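You operate a simulated robot arm through the tools that you are given. There is no shell and no other tool.

Carry out the task below with a simulated robot arm. There is one attempt and no reset: what you move stays moved.

Task
Pull up the purple nut, then the green nut, at 60.
Fine: torque knob at 60 first; one run of the nut driver on each nut, till it stops. Driver back in its cup.

It is judged by the outcome, as a careful person would: the job done as asked, and still so three seconds after it is handed in. It fails if anything else is knocked over, pushed out of place, dropped, spilled or broken.

Robot
A 7-joint arm with a two-finger parallel gripper, fixed in place. Base frame: the origin is on the floor under the middle of its stand, x ahead of it, y to its left, z up. Lengths are in m, angles in degrees, forces in N, time in s.
With the tool pointing down near the work surface it reaches from about 0.1 to 0.88 m from the base axis. Its first joint turns from -115.0 to 115.0 degrees. Payload 3.91 kg.
The tool frame sits at the grasp point between the pads (the TCP): z along the fingers, y along the line on which they close. The tips reach 0.03 m beyond it. Largest opening 0.11 m; finger width 0.02, thickness 0.01; the body of the gripper, 0.048 by 0.112 m, starts 0.055 m behind the TCP.
Orientation is told as [roll, pitch, yaw] about the base's x, y, z axes, in that order, counted from this pose: with the fingers straight down and closing along the base's y, the tool's x points along the base's -x, its y along +y and its z along -z.

Tools
- The arm moves only by the tool apply_moves. Its arguments are lists of equal length, an entry for each row: "linear": the shift along the tool's x, y, z in m, a list of three; "dr": the turn, a rotation vector about the tool's x, y, z in degrees, a list of three. In form: {"linear": [[dx, dy, dz], ...], "dr": [[rx, ry, rz], ...]}. A call has 1 to 20 rows; each row is the pose to reach, as a shift and turn from the pose commanded when the call began, along the tool's axes at that moment. "gripper" is the finger opening in m, from 0 to 0.11, set as the call begins (left out, the last holds). Each row takes 0.2 s and may step no farther than 0.05 m and 8.6 degrees from the row before; otherwise, or with a gripper value out of range, the whole call is refused. A pose out of reach is approached as far as the arm can. The call stops where the force on the tool passes 50 N (or 10 N more than at its start, if that is more) or the arm is blocked; 0.2 s more then pass. The fingers move at their own pace (about 0.153 m/s each) and stop on an object; they squeeze with about 33 N. The grip force told is the motor's: it shows also when the fingers shut on nothing. Time passes only in rows, and 0.2 s behind the last, so rows that repeat a pose let the fingers close. It gives the time, the measured TCP pose, the force on the tool (base axes), the opening and the grip force at its end, in the units of the frame above (readings bear some noise), with the torque about the TCP (base axes, N m) and any sound that the robot's microphone picked up, and new pictures: "views" is both (left out), scene, wrist or none.
- Cameras (640 x 400 px; columns grow to the right, rows downward): "scene" is fixed at [0.2214, 0.6503, 1.7962]; the picture's right is [-0.74, -0.68, 0.00], its down [-0.50, 0.55, -0.67] and it looks along [0.45, -0.49, -0.74] (base axes); focal length 319 px, centre (320, 200). "wrist" rides on the gripper at [0.072, 0.017, -0.103] in the tool frame; the picture's right is [-0.23, 0.97, 0.00], its down [-0.76, -0.18, -0.62] and it looks along [-0.61, -0.14, 0.78] (tool axes); focal length 222 px, centre (320, 200). There is no depth. A picture from a camera that has moved, and an enlarged one, comes with that camera's place and axes in the base frame and with its lens.
- move_column(by): slides the trunk up (or, below 0, down) by that many m; the arm rides with it, the base frame stays. It gives what a move gives, with no picture.
- zoom(camera, box): a new picture of the part [left, top, right, bottom] of that camera's present view, enlarged. No time passes.
- hand_in(): hands the job in; it is judged then, once.

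Nothing tells you positions but the pictures and the camera data. Unless the task says otherwise, let go and move clear before handing in.

The tools are called as name(argument=value, ...) on one line, values as JSON. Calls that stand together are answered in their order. apply_moves: Moves the arm, as the interface text tells. Its arguments: {"type":"object","properties":{"linear":{"type":"array","items":{"type":"array","items":{"type":"number"}}},"dr":{"type":"array","items":{"type":"array","items":{"type":"number"}}},"gripper":{"type":"number"},"views":{"type":"string","enum":["both","scene","wrist","none"]}},"required":["linear","dr"]} The other tools are called the same way: move_column (by) moves the trunk up or down; zoom (camera, box) takes an enlarged picture of a part of a camera's view; hand_in () hands the job in.

At the start:

```text
clock: 0.0
position: [0.5558, -0.0127, 1.3974]
tcp_rot: [-0.1, 0.1, 0.0]
wrist_force: [-1.2, 0.1, 0.7]
ft_torque: [-0.01, -0.01, 0.02]
opening: 0.11
grasp_force: 0.0
trunk travel left (down, up): [-0.925, 0.065]
```

scene: 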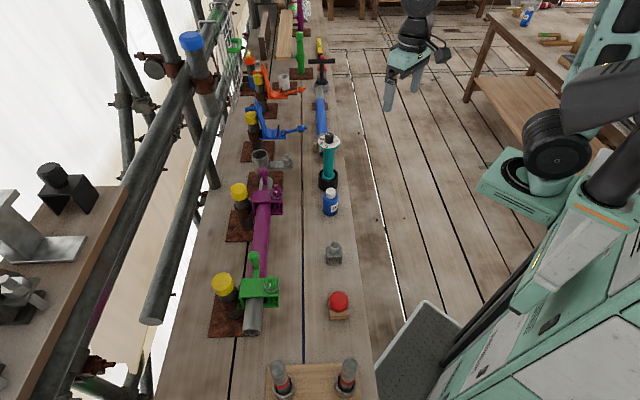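
wrist: 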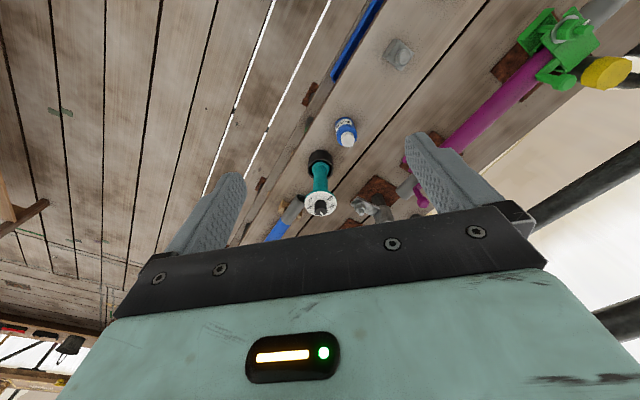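

I see a plank deck with scaffold clamps (purple and green near, blue and orange farther), and a teal driver standing in a black cup. I'll zoom in to identify the nuts, the driver and its torque knob before I move.

zoom(camera="scene", box=[200, 130, 380, 350])

zoom(camera="scene", box=[290, 120, 370, 220])

zoom(camera="wrist", box=[260, 100, 440, 230])

zoom(camera="scene", box=[220, 0, 380, 140])

```text
1.82 times, centred on (290, 240) of scene
camera zoom: at [0.2214, 0.6503, 1.7962], right [-0.74, -0.68, 0.0], down [-0.5, 0.55, -0.67], along [0.45, -0.49, -0.74], focal length 580 px, centre (374, 127)
```

zoom: 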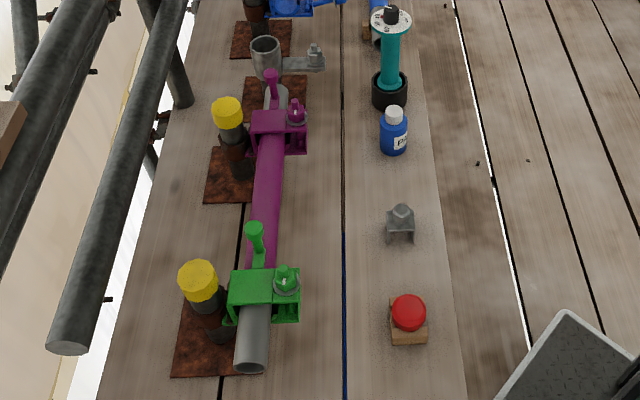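

```text
4.00 times, centred on (330, 170) of scene
camera zoom: at [0.2214, 0.6503, 1.7962], right [-0.74, -0.68, 0.0], down [-0.5, 0.55, -0.67], along [0.45, -0.49, -0.74], focal length 1276 px, centre (280, 320)
```

zoom: 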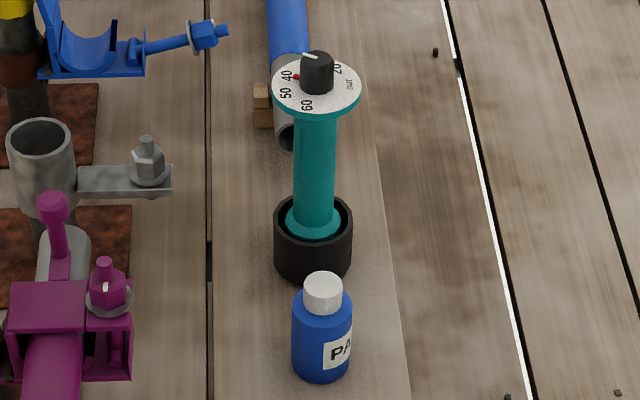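

```text
3.08 times, centred on (350, 165) of wrist
camera zoom: at [0.483, 0.0042, 1.4992], right [0.23, 0.97, 0.0], down [0.76, -0.18, 0.62], along [0.61, -0.14, -0.78], focal length 684 px, centre (228, 308)
```

zoom: 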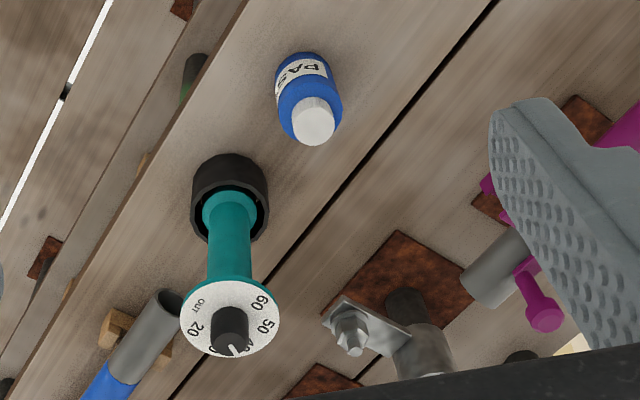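

```text
2.86 times, centred on (300, 70) of scene
camera zoom: at [0.2214, 0.6503, 1.7962], right [-0.74, -0.68, 0.0], down [-0.5, 0.55, -0.67], along [0.45, -0.49, -0.74], focal length 911 px, centre (377, 571)
```

zoom: 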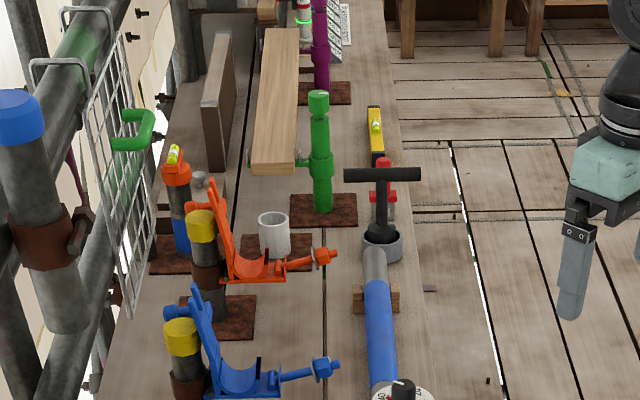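

The driver is teal, with a dial reading OUT, 20 to 60 and a black knob on top, at about (0.84, -0.075) with its top near z 1.085. The purple and green nuts sit on the near side of their clamps, so I'll bring the wrist camera closer to read the dial.

apply_moves(linear=[[-0.03, -0.0125, 0.02], [-0.06, -0.025, 0.04], [-0.09, -0.0375, 0.06], [-0.12, -0.05, 0.08], [-0.144, -0.062, 0.097], [-0.144, -0.062, 0.097]], dr=[[0, 0, 0], [0, 0, 0], [0, 0, 0], [0, 0, 0], [0, 0, 0], [0, 0, 0]], gripper=0.11)

zoom(camera="wrist", box=[290, 130, 390, 240])

```text
clock: 1.4
position: [0.6999, -0.0748, 1.2996]
tcp_rot: [0.1, -0.1, -0.1]
wrist_force: [0.6, 0.1, 0.4]
ft_torque: [0.03, 0.03, 0.02]
opening: 0.11
grasp_force: 0.1
trunk travel left (down, up): [-0.925, 0.065]
camera wrist: at [0.6273, -0.0574, 1.4027], right [0.23, 0.97, 0.0], down [0.76, -0.18, 0.62], along [0.61, -0.14, -0.78], focal length 222 px, centre (320, 200)
```

scene: 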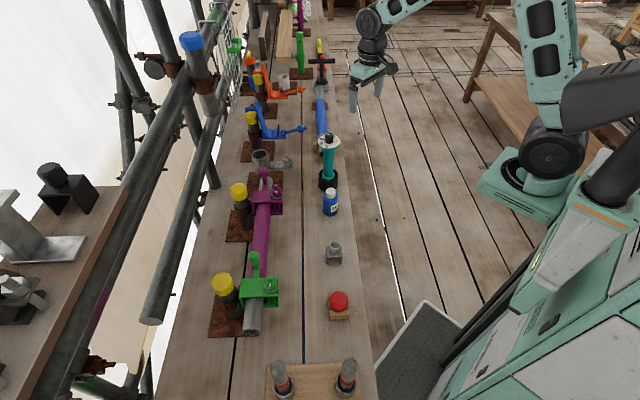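
wrist: 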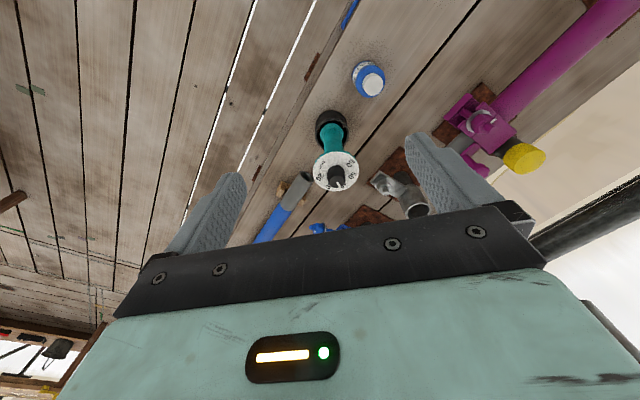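

```text
3.64 times, centred on (340, 185) of wrist
camera zoom: at [0.6273, -0.0574, 1.4027], right [0.23, 0.97, 0.0], down [0.76, -0.18, 0.62], along [0.61, -0.14, -0.78], focal length 808 px, centre (247, 254)
```

zoom: 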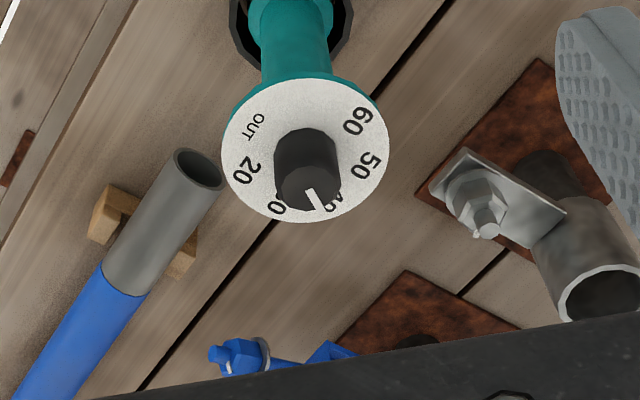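

The dial runs in 48° steps and the white pointer is on 40. To reach 60 the knob has to turn about 96° counter-clockwise as seen from above. I'll hover over it with the wrist pre-rotated and check its alignment.

zoom(camera="scene", box=[312, 125, 347, 150])

apply_moves(linear=[[-0.024, 0, 0.025], [-0.048, 0, 0.05], [-0.072, -0.001, 0.075], [-0.096, -0.0015, 0.1], [-0.12, -0.002, 0.125], [-0.144, -0.0025, 0.145], [-0.144, -0.0025, 0.145]], dr=[[0, 0, 7.5], [0, 0, 15], [0, 0, 22.5], [0, 0, 30], [0, 0, 37.5], [0, 0, 45], [0, 0, 45]], gripper=0.06)

zoom(camera="wrist", box=[220, 80, 420, 230])

```text
16.00 times, centred on (330, 138) of scene
camera zoom: at [0.2214, 0.6503, 1.7962], right [-0.74, -0.68, 0.0], down [-0.5, 0.55, -0.67], along [0.45, -0.49, -0.74], focal length 5102 px, centre (168, 1200)
```

zoom: 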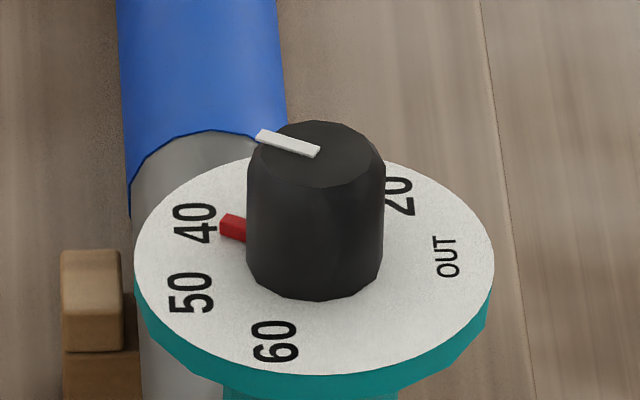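

```text
clock: 3.0
position: [0.8433, -0.076, 1.1536]
tcp_rot: [0.0, -0.1, -45.0]
wrist_force: [1.0, -1.0, -0.1]
ft_torque: [-0.01, -0.01, 0.01]
opening: 0.0602
grasp_force: 0.0
trunk travel left (down, up): [-0.925, 0.065]
camera wrist: at [0.8042, -0.013, 1.2563], right [0.85, 0.53, 0.0], down [0.41, -0.66, 0.62], along [0.33, -0.53, -0.78], focal length 222 px, centre (320, 200)
```

scene: 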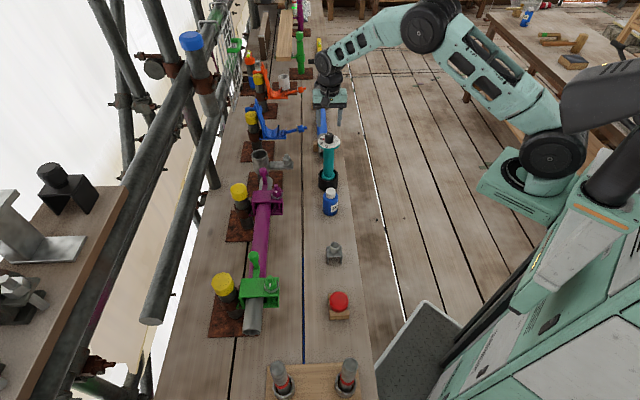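
wrist: 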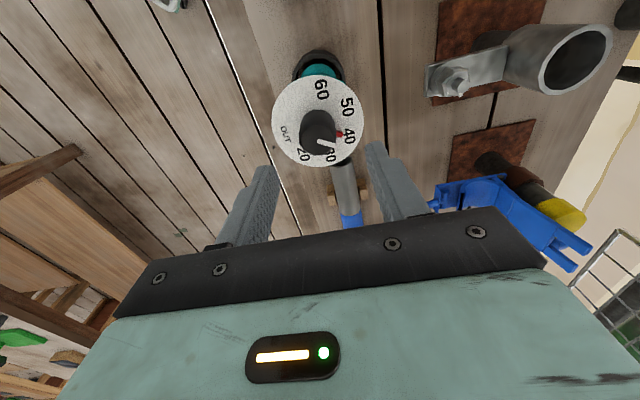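

```text
2.67 times, centred on (320, 155) of wrist
camera zoom: at [0.8042, -0.013, 1.2563], right [0.85, 0.53, 0.0], down [0.41, -0.66, 0.62], along [0.33, -0.53, -0.78], focal length 592 px, centre (320, 320)
```

zoom: 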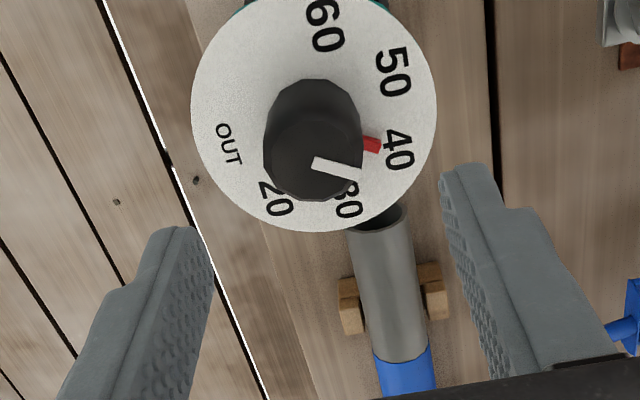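

The red pointer confirms 40 and the knob top is centred under the gripper to within about 2 mm. I'll lower the fingers around the knob, keeping the tips just above the dial.

apply_moves(linear=[[-0.0011, -0.0015, 0.02], [-0.0011, -0.0015, 0.04], [-0.0011, -0.0015, 0.055], [-0.0011, -0.0015, 0.0615], [-0.0011, -0.0015, 0.0615]], dr=[[0, 0, 0], [0, 0, 0], [0, 0, 0], [0, 0, 0], [0, 0, 0]])

zoom(camera="wrist", box=[220, 80, 420, 230])

zoom(camera="scene", box=[290, 80, 370, 210])

```text
clock: 4.2
position: [0.8439, -0.0787, 1.0926]
tcp_rot: [0.0, 0.0, -45.0]
wrist_force: [-0.8, -0.1, 0.1]
ft_torque: [0.02, 0.02, 0.03]
opening: 0.0602
grasp_force: 0.1
trunk travel left (down, up): [-0.925, 0.065]
camera wrist: at [0.8038, -0.0157, 1.195], right [0.85, 0.53, 0.0], down [0.41, -0.66, 0.62], along [0.33, -0.53, -0.78], focal length 222 px, centre (320, 200)
```

scene: 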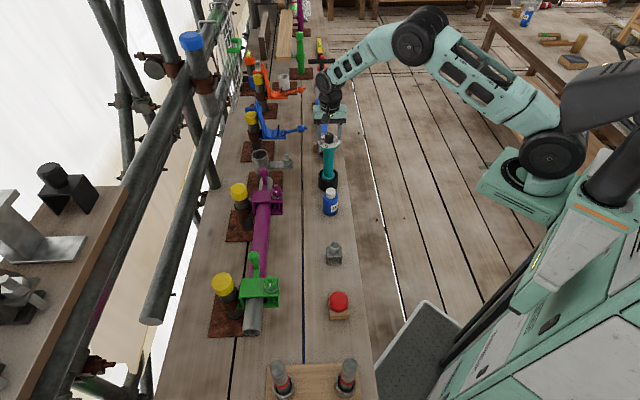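
wrist: 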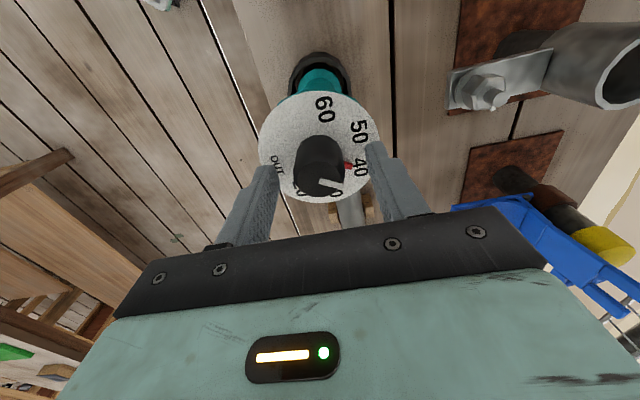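

```text
2.67 times, centred on (320, 155) of wrist
camera zoom: at [0.8038, -0.0157, 1.195], right [0.85, 0.53, 0.0], down [0.41, -0.66, 0.62], along [0.33, -0.53, -0.78], focal length 592 px, centre (320, 320)
```

zoom: 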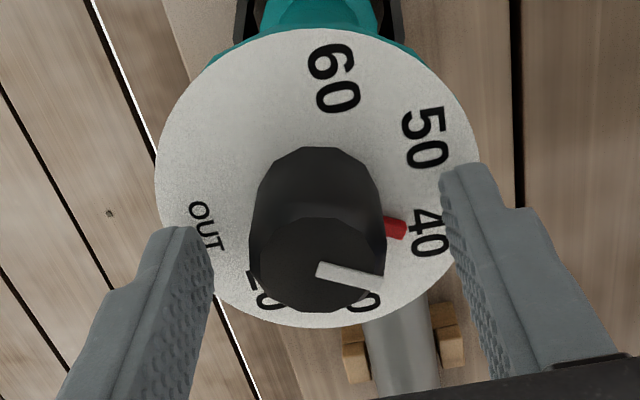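

```text
3.08 times, centred on (330, 145) of scene
camera zoom: at [0.2214, 0.6503, 1.7962], right [-0.74, -0.68, 0.0], down [-0.5, 0.55, -0.67], along [0.45, -0.49, -0.74], focal length 981 px, centre (289, 369)
```

zoom: 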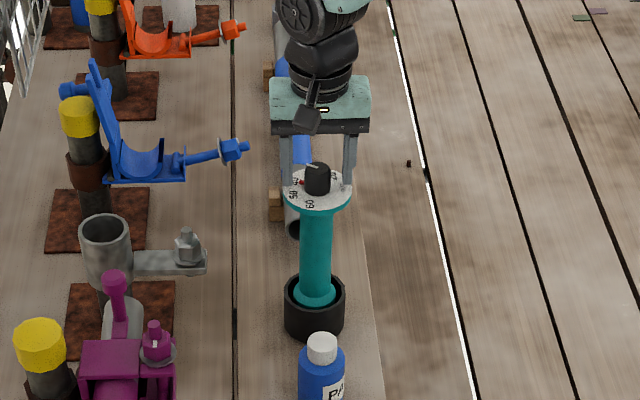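

The fingers straddle the knob evenly, with the tips just above the dial. I'll close on the knob.

apply_moves(linear=[[0, 0, 0], [0, 0, 0], [0, 0, 0]], dr=[[0, 0, 0], [0, 0, 0], [0, 0, 0]], gripper=0.01)

zoom(camera="wrist", box=[220, 80, 420, 230])

```text
clock: 5.0
position: [0.8417, -0.0793, 1.0934]
tcp_rot: [-0.1, 0.0, -45.0]
wrist_force: [-0.1, -1.2, 0.3]
ft_torque: [0.01, 0.0, 0.04]
opening: 0.0312
grasp_force: 32.8
trunk travel left (down, up): [-0.925, 0.065]
camera wrist: at [0.8037, -0.0157, 1.1951], right [0.85, 0.53, 0.0], down [0.41, -0.66, 0.62], along [0.33, -0.53, -0.78], focal length 222 px, centre (320, 200)
```

scene: 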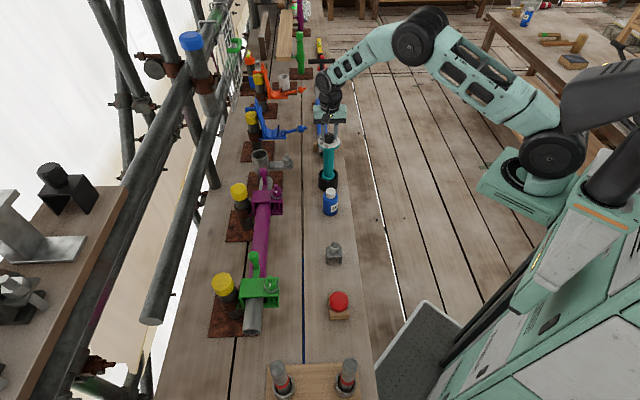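
wrist: 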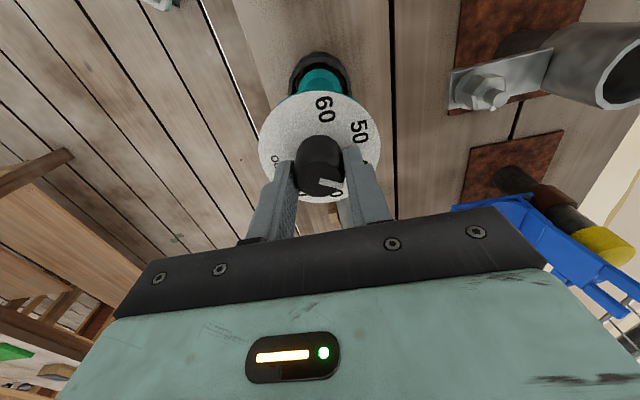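

```text
2.67 times, centred on (320, 155) of wrist
camera zoom: at [0.8037, -0.0157, 1.1951], right [0.85, 0.53, 0.0], down [0.41, -0.66, 0.62], along [0.33, -0.53, -0.78], focal length 592 px, centre (320, 320)
```

zoom: 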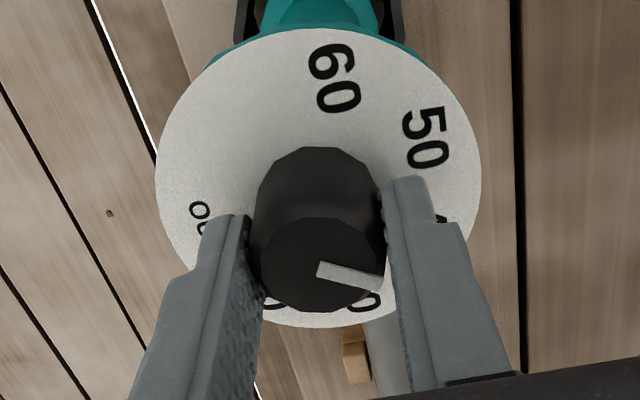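

The gripper holds the 31 mm knob. I'll turn it part way counter-clockwise first and check whether the body stays put.

apply_moves(linear=[[0, 0, 0], [0, 0, 0], [0, 0, 0], [0, 0, 0]], dr=[[0, 0, -8], [0, 0, -16], [0, 0, -24], [0, 0, -24]])

zoom(camera="wrist", box=[220, 80, 420, 230])

zoom(camera="scene", box=[310, 120, 350, 150])

```text
clock: 6.0
position: [0.843, -0.0786, 1.0914]
tcp_rot: [0.0, 0.0, -20.9]
wrist_force: [0.7, 1.4, -0.2]
ft_torque: [0.02, -0.18, -0.03]
opening: 0.0312
grasp_force: 31.6
trunk travel left (down, up): [-0.925, 0.065]
camera wrist: at [0.7818, -0.0368, 1.1952], right [0.56, 0.83, 0.0], down [0.65, -0.44, 0.62], along [0.52, -0.35, -0.78], focal length 222 px, centre (320, 200)
```

scene: 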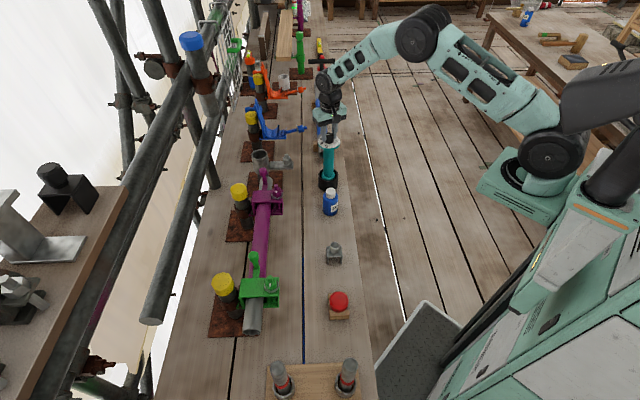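
wrist: 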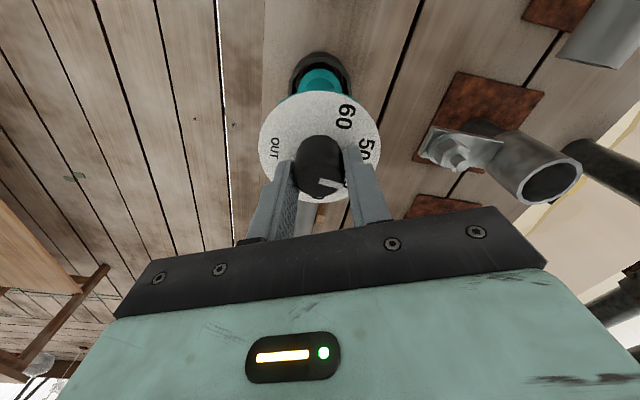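

```text
2.67 times, centred on (320, 155) of wrist
camera zoom: at [0.7818, -0.0368, 1.1952], right [0.56, 0.83, 0.0], down [0.65, -0.44, 0.62], along [0.52, -0.35, -0.78], focal length 592 px, centre (320, 320)
```

zoom: 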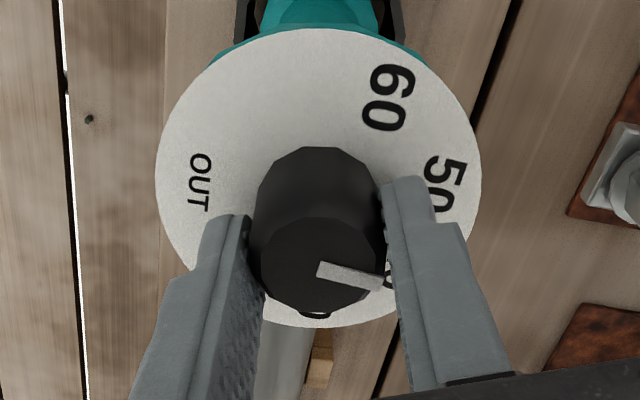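

```text
13.33 times, centred on (330, 135) of scene
camera zoom: at [0.2214, 0.6503, 1.7962], right [-0.74, -0.68, 0.0], down [-0.5, 0.55, -0.67], along [0.45, -0.49, -0.74], focal length 4252 px, centre (187, 1067)
```

zoom: 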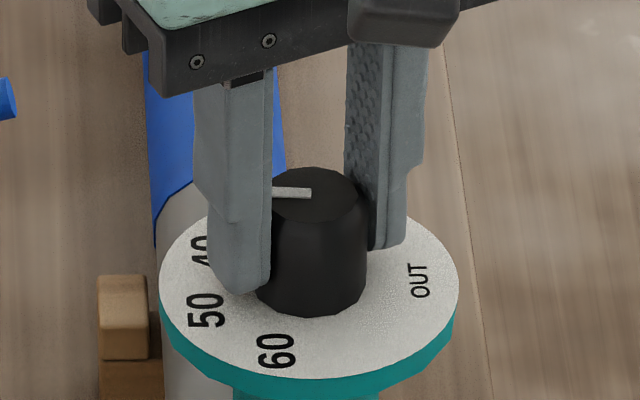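

The body stayed still and the knob turns with the fingers, with no slip. Working from the label positions, 40 to 60 is about 101°, so I'll turn the remaining 77°.

apply_moves(linear=[[0, 0, 0], [0, 0, 0], [0, 0, 0], [0, 0, 0], [0, 0, 0], [0, 0, 0], [0, 0, 0], [0, 0, 0], [0, 0, 0], [0, 0, 0], [0, 0, 0]], dr=[[0, 0, -8], [0, 0, -16], [0, 0, -24], [0, 0, -32], [0, 0, -40], [0, 0, -48], [0, 0, -56], [0, 0, -64], [0, 0, -71], [0, 0, -77], [0, 0, -77]])

zoom(camera="wrist", box=[220, 80, 420, 230])

zoom(camera="scene", box=[310, 120, 350, 150])

```text
clock: 8.4
position: [0.8443, -0.0789, 1.0929]
tcp_rot: [0.0, 0.0, 56.1]
wrist_force: [0.3, 3.5, 0.2]
ft_torque: [0.67, -0.05, -0.24]
opening: 0.0312
grasp_force: 33.5
trunk travel left (down, up): [-0.925, 0.065]
camera wrist: at [0.7889, -0.129, 1.1956], right [-0.68, 0.73, 0.0], down [0.57, 0.53, 0.62], along [0.46, 0.42, -0.78], focal length 222 px, centre (320, 200)
```

scene: 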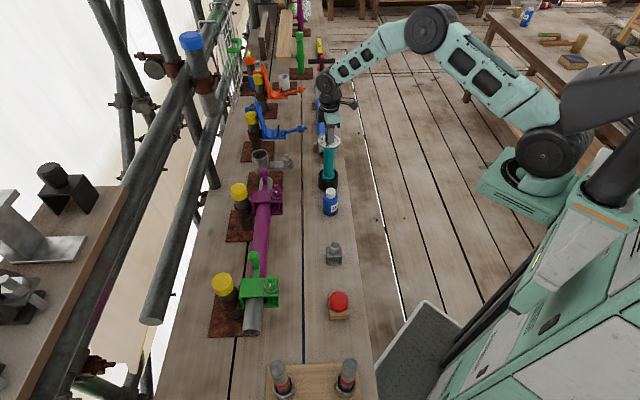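
wrist: 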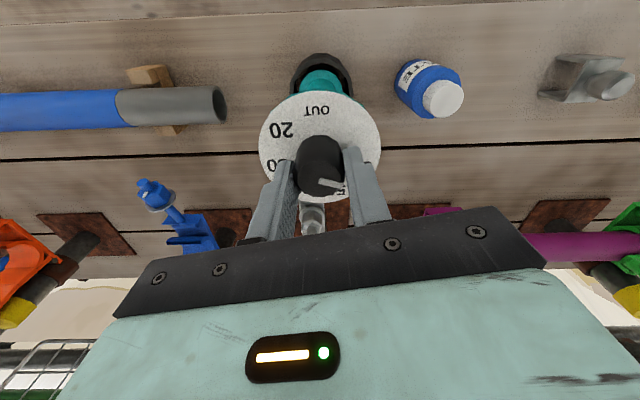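

```text
2.67 times, centred on (320, 155) of wrist
camera zoom: at [0.7889, -0.129, 1.1956], right [-0.68, 0.73, 0.0], down [0.57, 0.53, 0.62], along [0.46, 0.42, -0.78], focal length 592 px, centre (320, 320)
```

zoom: 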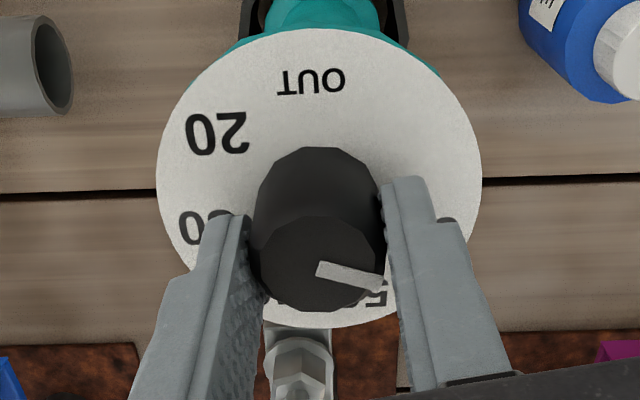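

```text
13.33 times, centred on (330, 135) of scene
camera zoom: at [0.2214, 0.6503, 1.7962], right [-0.74, -0.68, 0.0], down [-0.5, 0.55, -0.67], along [0.45, -0.49, -0.74], focal length 4252 px, centre (187, 1067)
```

zoom: 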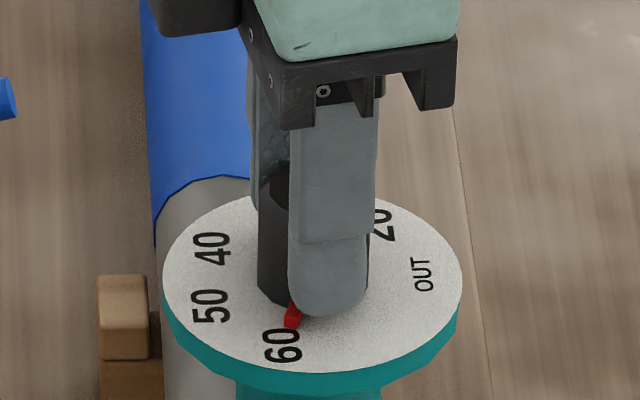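

The red pointer now sits at 60. I'll open gently, lift clear and check the setting.

apply_moves(linear=[[0, 0, 0], [0, 0, 0], [0, 0, -0.03], [0, 0, -0.06], [0, 0, -0.06]], dr=[[0, 0, 0], [0, 0, 0], [0, 0, 0], [0, 0, 0], [0, 0, 0]], gripper=0.06)

zoom(camera="wrist", box=[220, 60, 420, 210])

zoom(camera="scene", box=[310, 120, 350, 150])

```text
clock: 9.6
position: [0.8438, -0.078, 1.1532]
tcp_rot: [0.0, 0.1, 56.0]
wrist_force: [-0.4, 0.8, -1.1]
ft_torque: [-0.03, -0.02, 0.01]
opening: 0.0602
grasp_force: 0.0
trunk travel left (down, up): [-0.925, 0.065]
camera wrist: at [0.7892, -0.1289, 1.2556], right [-0.68, 0.73, 0.0], down [0.57, 0.53, 0.62], along [0.46, 0.42, -0.78], focal length 222 px, centre (320, 200)
```

scene: 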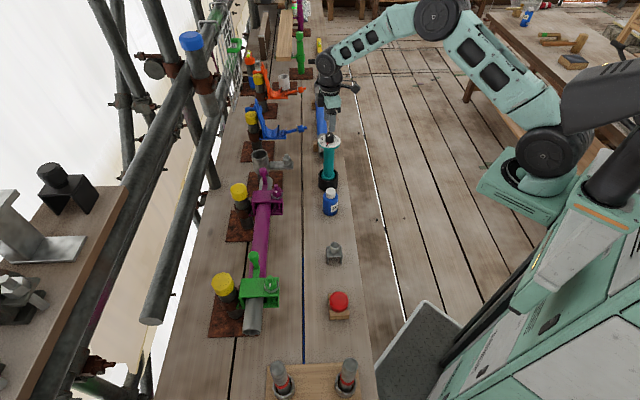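
wrist: 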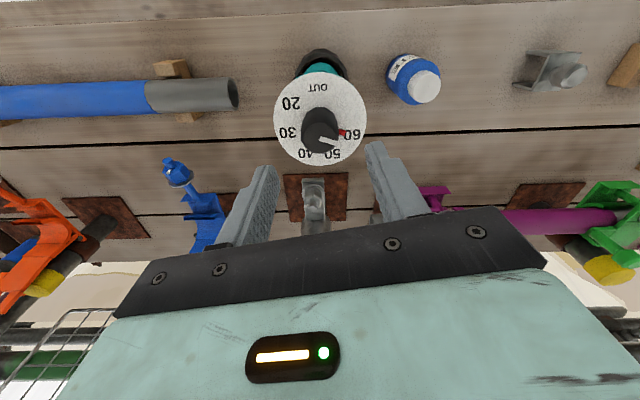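

```text
2.67 times, centred on (320, 135) of wrist
camera zoom: at [0.7892, -0.1289, 1.2556], right [-0.68, 0.73, 0.0], down [0.57, 0.53, 0.62], along [0.46, 0.42, -0.78], focal length 592 px, centre (320, 373)
```

zoom: 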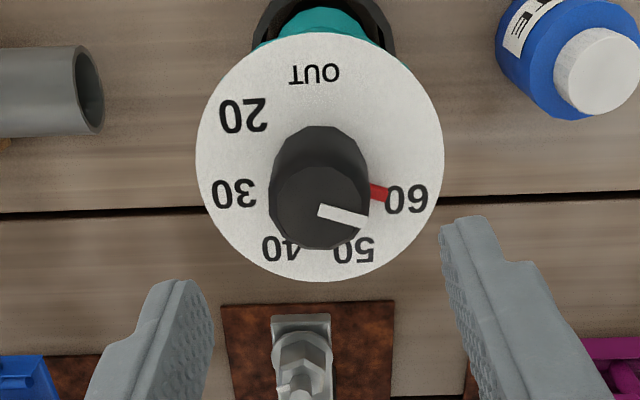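

```text
13.33 times, centred on (330, 135) of scene
camera zoom: at [0.2214, 0.6503, 1.7962], right [-0.74, -0.68, 0.0], down [-0.5, 0.55, -0.67], along [0.45, -0.49, -0.74], focal length 4252 px, centre (187, 1067)
```

zoom: 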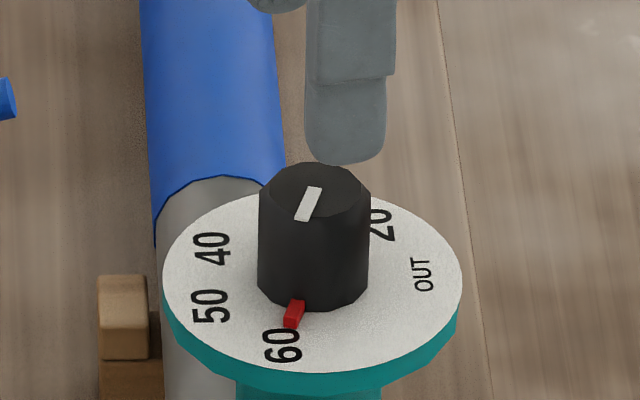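

The pointer is exactly on 60 and the driver is still upright in its cup. Next I'll move above the purple clamp to locate its nut with the wrist camera.

apply_moves(linear=[[-0.016, 0.0295, -0.02], [-0.032, 0.059, -0.04], [-0.048, 0.0885, -0.06], [-0.064, 0.118, -0.08], [-0.08, 0.1475, -0.09], [-0.096, 0.177, -0.097], [-0.112, 0.2065, -0.097], [-0.128, 0.2358, -0.097], [-0.128, 0.2358, -0.097]], dr=[[0, 0, 7], [0, 0, 14], [0, 0, 21], [0, 0, 28], [0, 0, 35], [0, 0, 42], [0, 0, 49], [0, 0, 56], [0, 0, 56]], gripper=0.11)

zoom(camera="wrist", box=[260, 60, 420, 190])

```text
clock: 11.6
position: [0.7193, 0.1583, 1.2495]
tcp_rot: [0.0, 0.0, -0.2]
wrist_force: [0.0, 1.0, 0.0]
ft_torque: [0.01, 0.03, -0.03]
opening: 0.1099
grasp_force: 0.0
trunk travel left (down, up): [-0.925, 0.065]
camera wrist: at [0.6467, 0.1757, 1.3522], right [0.23, 0.97, 0.0], down [0.76, -0.18, 0.62], along [0.61, -0.14, -0.78], focal length 222 px, centre (320, 200)
```

scene: 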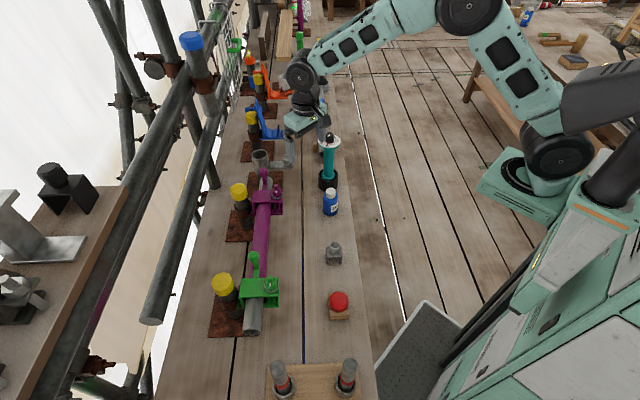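
wrist: 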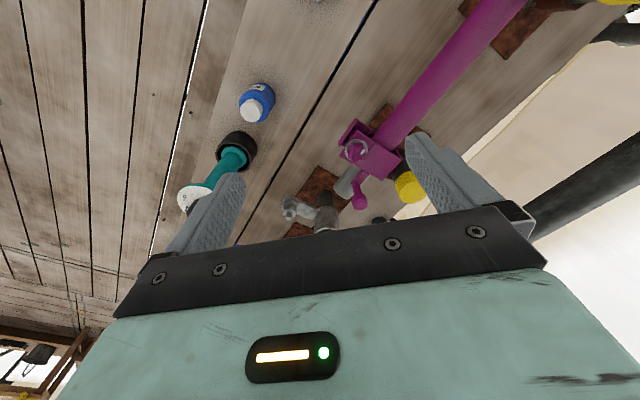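

```text
3.08 times, centred on (340, 125) of wrist
camera zoom: at [0.6467, 0.1757, 1.3522], right [0.23, 0.97, 0.0], down [0.76, -0.18, 0.62], along [0.61, -0.14, -0.78], focal length 684 px, centre (258, 431)
```

zoom: 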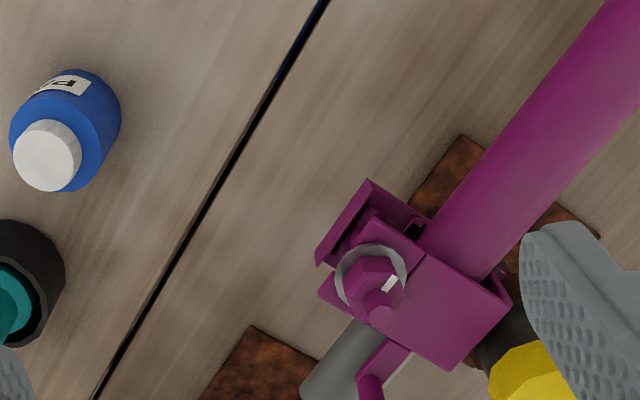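

The purple nut sits on a washer with its stud pointing straight up, at roughly (0.835, 0.20, 1.02). I'll zoom the scene camera on both nuts to triangulate more accurately.

zoom(camera="scene", box=[245, 175, 293, 205])

zoom(camera="scene", box=[240, 265, 296, 300])

zoom(camera="wrist", box=[335, 125, 383, 155])

```text
13.33 times, centred on (269, 190) of scene
camera zoom: at [0.2214, 0.6503, 1.7962], right [-0.74, -0.68, 0.0], down [-0.5, 0.55, -0.67], along [0.45, -0.49, -0.74], focal length 4252 px, centre (1000, 333)
```

zoom: 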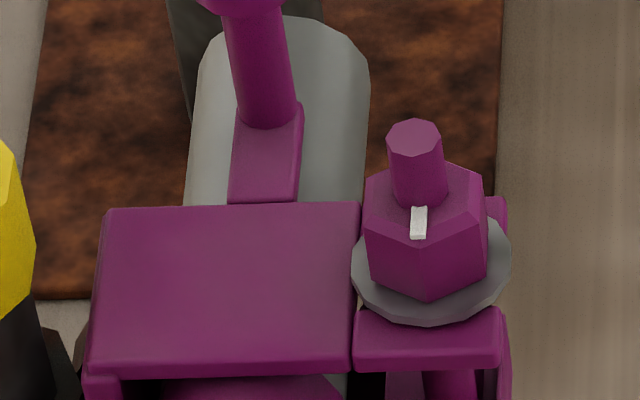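

```text
11.43 times, centred on (268, 282) of scene
camera zoom: at [0.2214, 0.6503, 1.7962], right [-0.74, -0.68, 0.0], down [-0.5, 0.55, -0.67], along [0.45, -0.49, -0.74], focal length 3645 px, centre (914, -743)
```

zoom: 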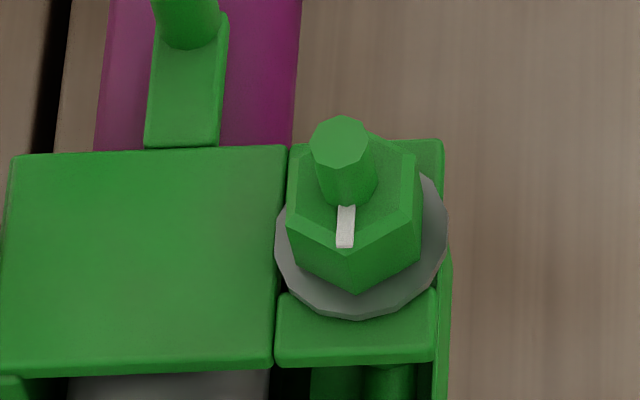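

```text
13.33 times, centred on (359, 140) of wrist
camera zoom: at [0.6467, 0.1757, 1.3522], right [0.23, 0.97, 0.0], down [0.76, -0.18, 0.62], along [0.61, -0.14, -0.78], focal length 2962 px, centre (-200, 1000)
```

zoom: 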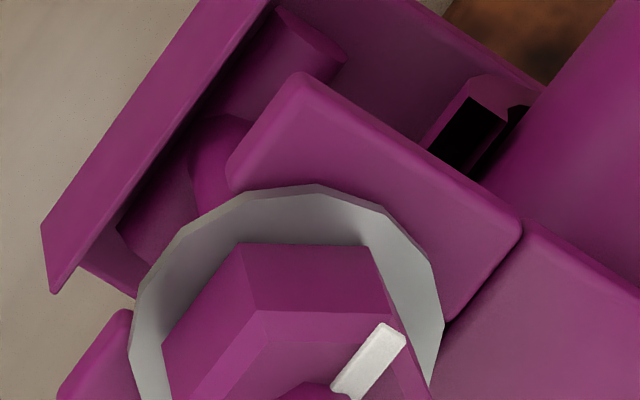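

zoom(camera="wrist", box=[334, 130, 382, 160])

zoom(camera="wrist", box=[320, 110, 416, 170])

```text
13.33 times, centred on (358, 145) of wrist
camera zoom: at [0.6467, 0.1757, 1.3522], right [0.23, 0.97, 0.0], down [0.76, -0.18, 0.62], along [0.61, -0.14, -0.78], focal length 2962 px, centre (-187, 933)
```

zoom: 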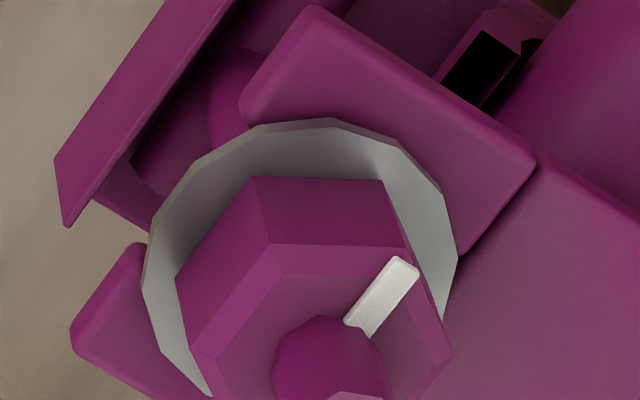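

```text
6.67 times, centred on (368, 140) of wrist
camera zoom: at [0.6467, 0.1757, 1.3522], right [0.23, 0.97, 0.0], down [0.76, -0.18, 0.62], along [0.61, -0.14, -0.78], focal length 1481 px, centre (0, 600)
```

zoom: 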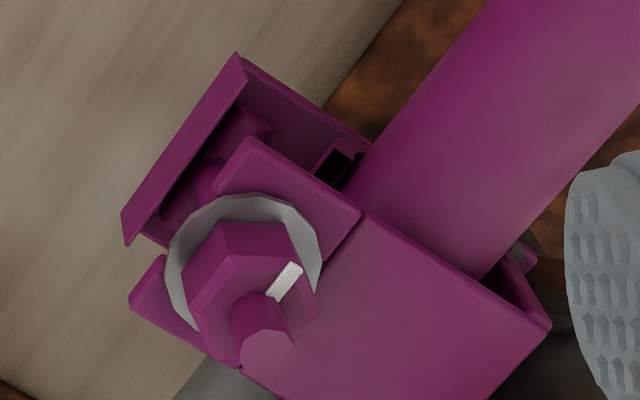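

The purple nut works out at about (0.837, 0.198), washer top z 0.987 and stud top 1.030. The green nut is near (0.597, 0.438). I'll inspect the rest of the bench for anything that affects running the driver.

zoom(camera="scene", box=[310, 230, 370, 330])

zoom(camera="scene", box=[250, 340, 370, 400])

zoom(camera="scene", box=[295, 125, 365, 220])

zoom(camera="scene", box=[205, 160, 305, 340])

```text
4.00 times, centred on (340, 280) of scene
camera zoom: at [0.2214, 0.6503, 1.7962], right [-0.74, -0.68, 0.0], down [-0.5, 0.55, -0.67], along [0.45, -0.49, -0.74], focal length 1276 px, centre (240, -120)
```

zoom: 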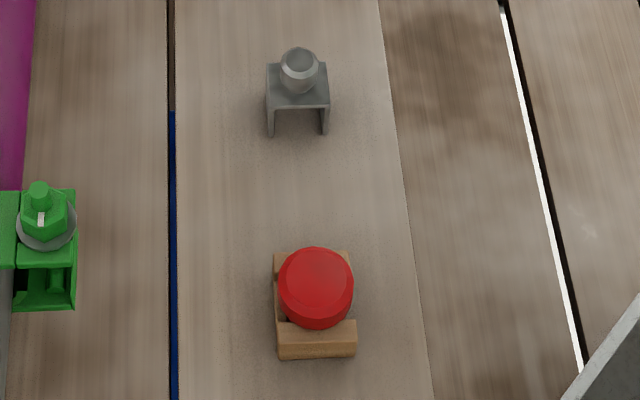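

```text
5.33 times, centred on (310, 370) of scene
camera zoom: at [0.2214, 0.6503, 1.7962], right [-0.74, -0.68, 0.0], down [-0.5, 0.55, -0.67], along [0.45, -0.49, -0.74], focal length 1701 px, centre (373, -707)
```

zoom: 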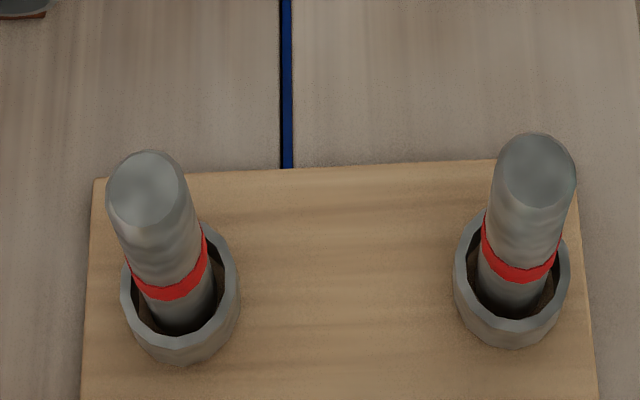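

```text
4.21 times, centred on (330, 172) of scene
camera zoom: at [0.2214, 0.6503, 1.7962], right [-0.74, -0.68, 0.0], down [-0.5, 0.55, -0.67], along [0.45, -0.49, -0.74], focal length 1343 px, centre (278, 316)
```

zoom: 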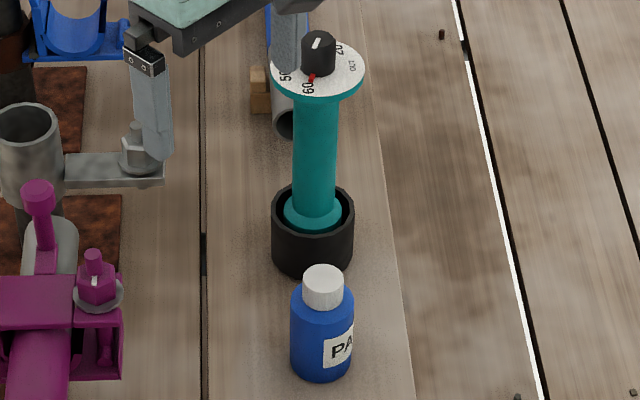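

```text
2.22 times, centred on (255, 250) of scene
camera zoom: at [0.2214, 0.6503, 1.7962], right [-0.74, -0.68, 0.0], down [-0.5, 0.55, -0.67], along [0.45, -0.49, -0.74], focal length 709 px, centre (464, 89)
```

zoom: 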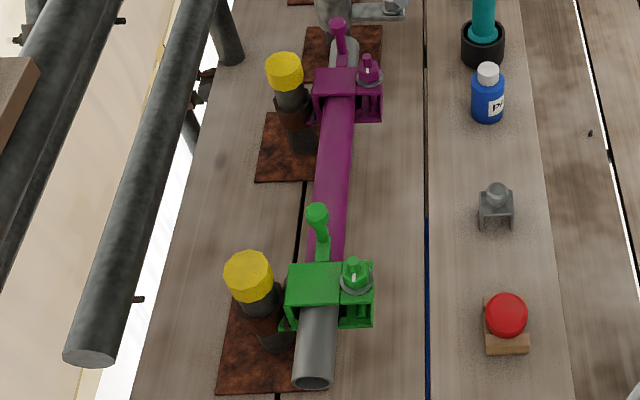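

Nothing else on the bench seems to be involved; the other items are a red end cap, a loose clip and pins, which I'll leave alone. I'll retract off the deck, tilt the gripper towards horizontal and later come in on the driver handle from the side, below the dial.

apply_moves(linear=[[0.027, -0.032, 0], [0.054, -0.064, 0], [0.081, -0.096, 0], [0.108, -0.128, 0], [0.135, -0.16, 0], [0.16, -0.19, 0], [0.16, -0.19, 0]], dr=[[0, 0, 0], [0, 0, 0], [0, 0, 0], [0, 0, 0], [0, 0, 0], [0, 0, 0], [0, 0, 0]], views="none")

apply_moves(linear=[[0, 0, 0], [0, 0, 0], [0, 0, 0], [0, 0, 0], [0, 0, 0], [0, 0, 0], [0, 0, 0], [0, 0, 0], [0, 0, 0], [0, 0, 0], [0, 0, 0]], dr=[[0, -7, 0], [0, -14, 0], [0, -21, 0], [0, -28, 0], [0, -35, 0], [0, -42, 0], [0, -49, 0], [0, -56, 0], [0, -63, 0], [0, -70, 0], [0, -70, 0]])

```text
clock: 13.2
position: [0.5591, -0.033, 1.2515]
tcp_rot: [0.0, 0.0, 0.0]
wrist_force: [0.9, 0.8, 0.0]
ft_torque: [-0.01, 0.01, -0.03]
opening: 0.1101
grasp_force: 0.1
trunk travel left (down, up): [-0.925, 0.065]
```

```text
clock: 15.0
position: [0.6408, 0.014, 1.2983]
tcp_rot: [23.6, -52.3, -21.1]
wrist_force: [0.3, -0.3, -0.1]
ft_torque: [-0.01, 0.0, 0.01]
opening: 0.1098
grasp_force: 0.1
out of reach, approached as far as the arm can: row 4, 5, 6, 7, 8, 9
trunk travel left (down, up): [-0.925, 0.065]
stopped in row 9: the arm was blocked; the commanded pose is now the measured one
camera wrist: at [0.5153, 0.0333, 1.3032], right [0.16, 0.89, 0.42], down [-0.08, -0.41, 0.91], along [0.98, -0.18, 0.01], focal length 222 px, centre (320, 200)
```

scene: 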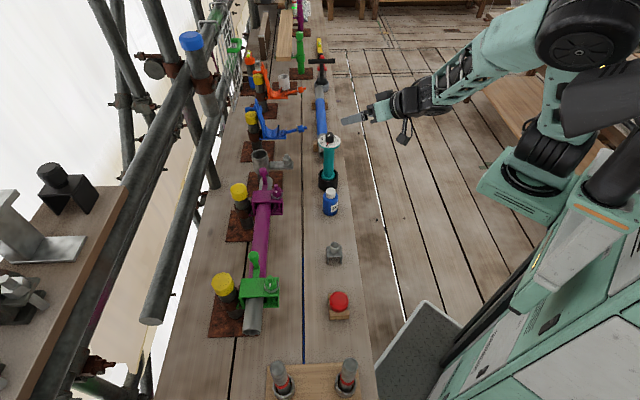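
wrist: 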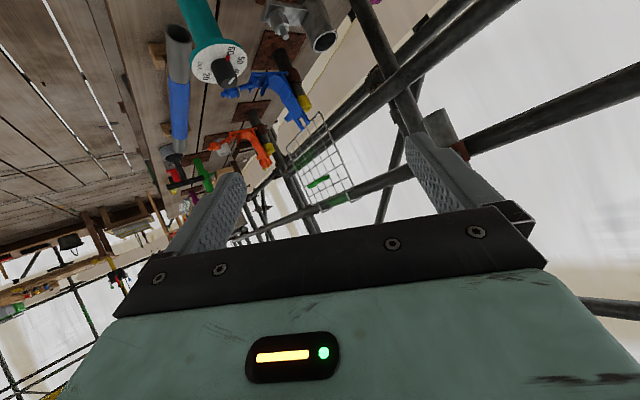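

The wrist won't tilt beyond the forearm line, so a side grip is awkward. Instead I'll go back to tool-down and take the driver by its 87 mm dial rim. It fits the 110 mm opening, and the 35 mm knob fits under the palm.

apply_moves(linear=[[0, 0, 0], [0, 0, 0], [0, 0, 0], [0, 0, 0], [0, 0, 0], [0, 0, 0], [0, 0, 0], [0, 0, 0], [0, 0, 0]], dr=[[1.51, 6.83, -1.08], [3.03, 13.65, -2.15], [4.54, 20.5, -3.2], [6.05, 27.3, -4.3], [7.56, 34.1, -5.4], [9.1, 40.95, -6.45], [10.6, 47.8, -7.5], [12.1, 54.6, -8.6], [12.1, 54.6, -8.6]], gripper=0.11)

```text
clock: 17.0
position: [0.6411, 0.0133, 1.2979]
tcp_rot: [-0.3, 0.0, 0.1]
wrist_force: [0.0, -0.2, -0.1]
ft_torque: [-0.01, 0.01, 0.0]
opening: 0.1101
grasp_force: 0.0
trunk travel left (down, up): [-0.925, 0.065]
camera wrist: at [0.5687, 0.03, 1.4008], right [0.23, 0.97, -0.01], down [0.76, -0.17, 0.62], along [0.61, -0.14, -0.78], focal length 222 px, centre (320, 200)
```

scene: 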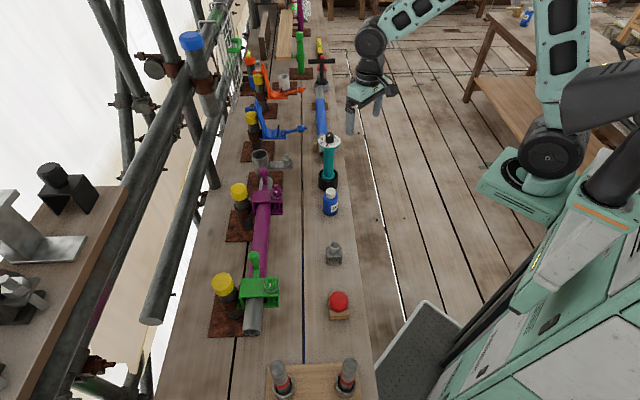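
wrist: 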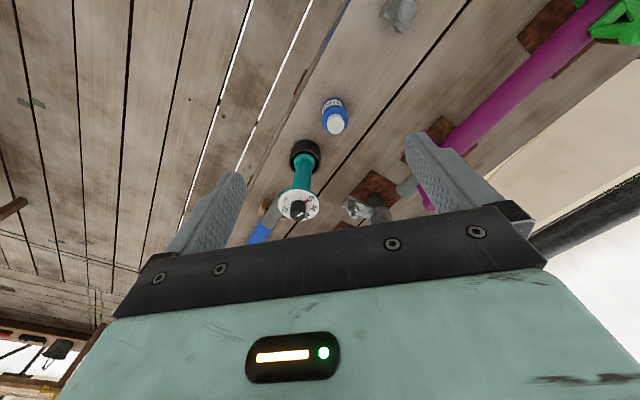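

The tool is vertical again. I'll move to hover above the driver with the fingers fully open and verify centring before going down around the dial.

apply_moves(linear=[[-0.034, -0.0153, 0.023], [-0.0675, -0.0306, 0.046], [-0.101, -0.0459, 0.069], [-0.135, -0.0612, 0.092], [-0.169, -0.0765, 0.115], [-0.2024, -0.0918, 0.138], [-0.2024, -0.0918, 0.138]], dr=[[-0.3, 0, 0], [-0.3, 0, 0], [-0.3, 0, 0], [-0.3, 0, 0], [-0.3, 0, 0], [-0.3, 0, 0], [-0.3, 0, 0]], gripper=0.11)

zoom(camera="wrist", box=[220, 80, 420, 230])

```text
clock: 18.6
position: [0.8429, -0.0807, 1.1602]
tcp_rot: [0.0, 0.1, 0.1]
wrist_force: [0.2, 0.4, 0.2]
ft_torque: [0.01, 0.02, 0.0]
opening: 0.1099
grasp_force: 0.0
trunk travel left (down, up): [-0.925, 0.065]
camera wrist: at [0.7703, -0.0633, 1.2621], right [0.23, 0.97, 0.0], down [0.76, -0.18, 0.62], along [0.61, -0.14, -0.78], focal length 222 px, centre (320, 200)
```

scene: 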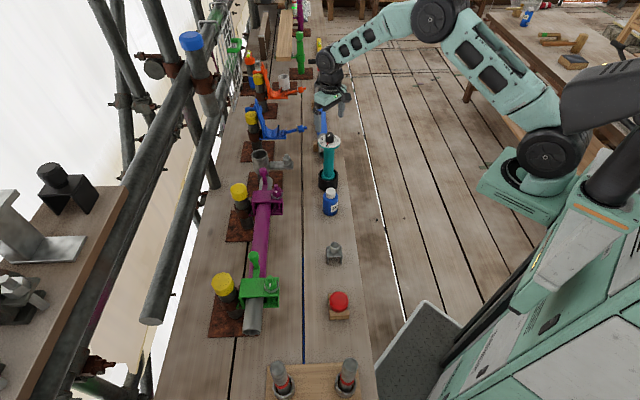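
wrist: 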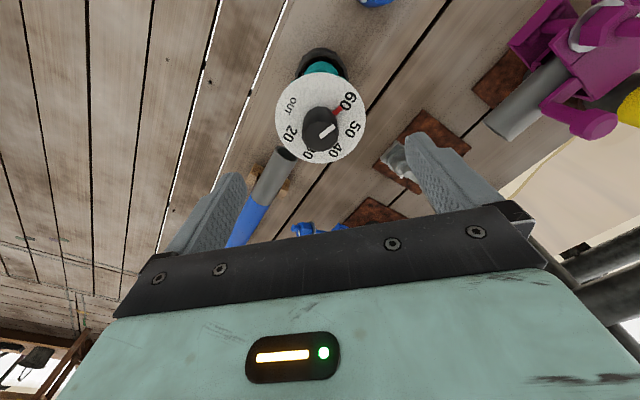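

```text
2.67 times, centred on (320, 155) of wrist
camera zoom: at [0.7703, -0.0633, 1.2621], right [0.23, 0.97, 0.0], down [0.76, -0.18, 0.62], along [0.61, -0.14, -0.78], focal length 592 px, centre (320, 320)
```

zoom: 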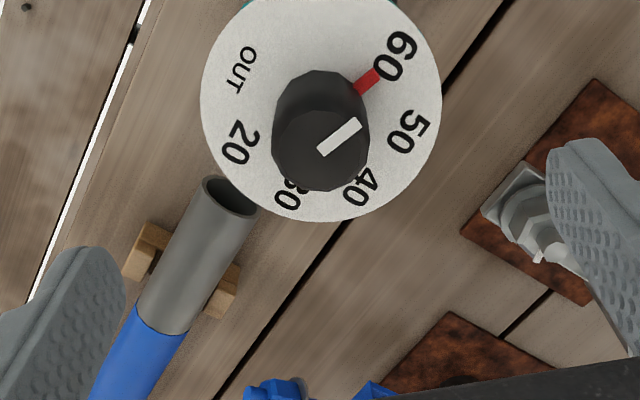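

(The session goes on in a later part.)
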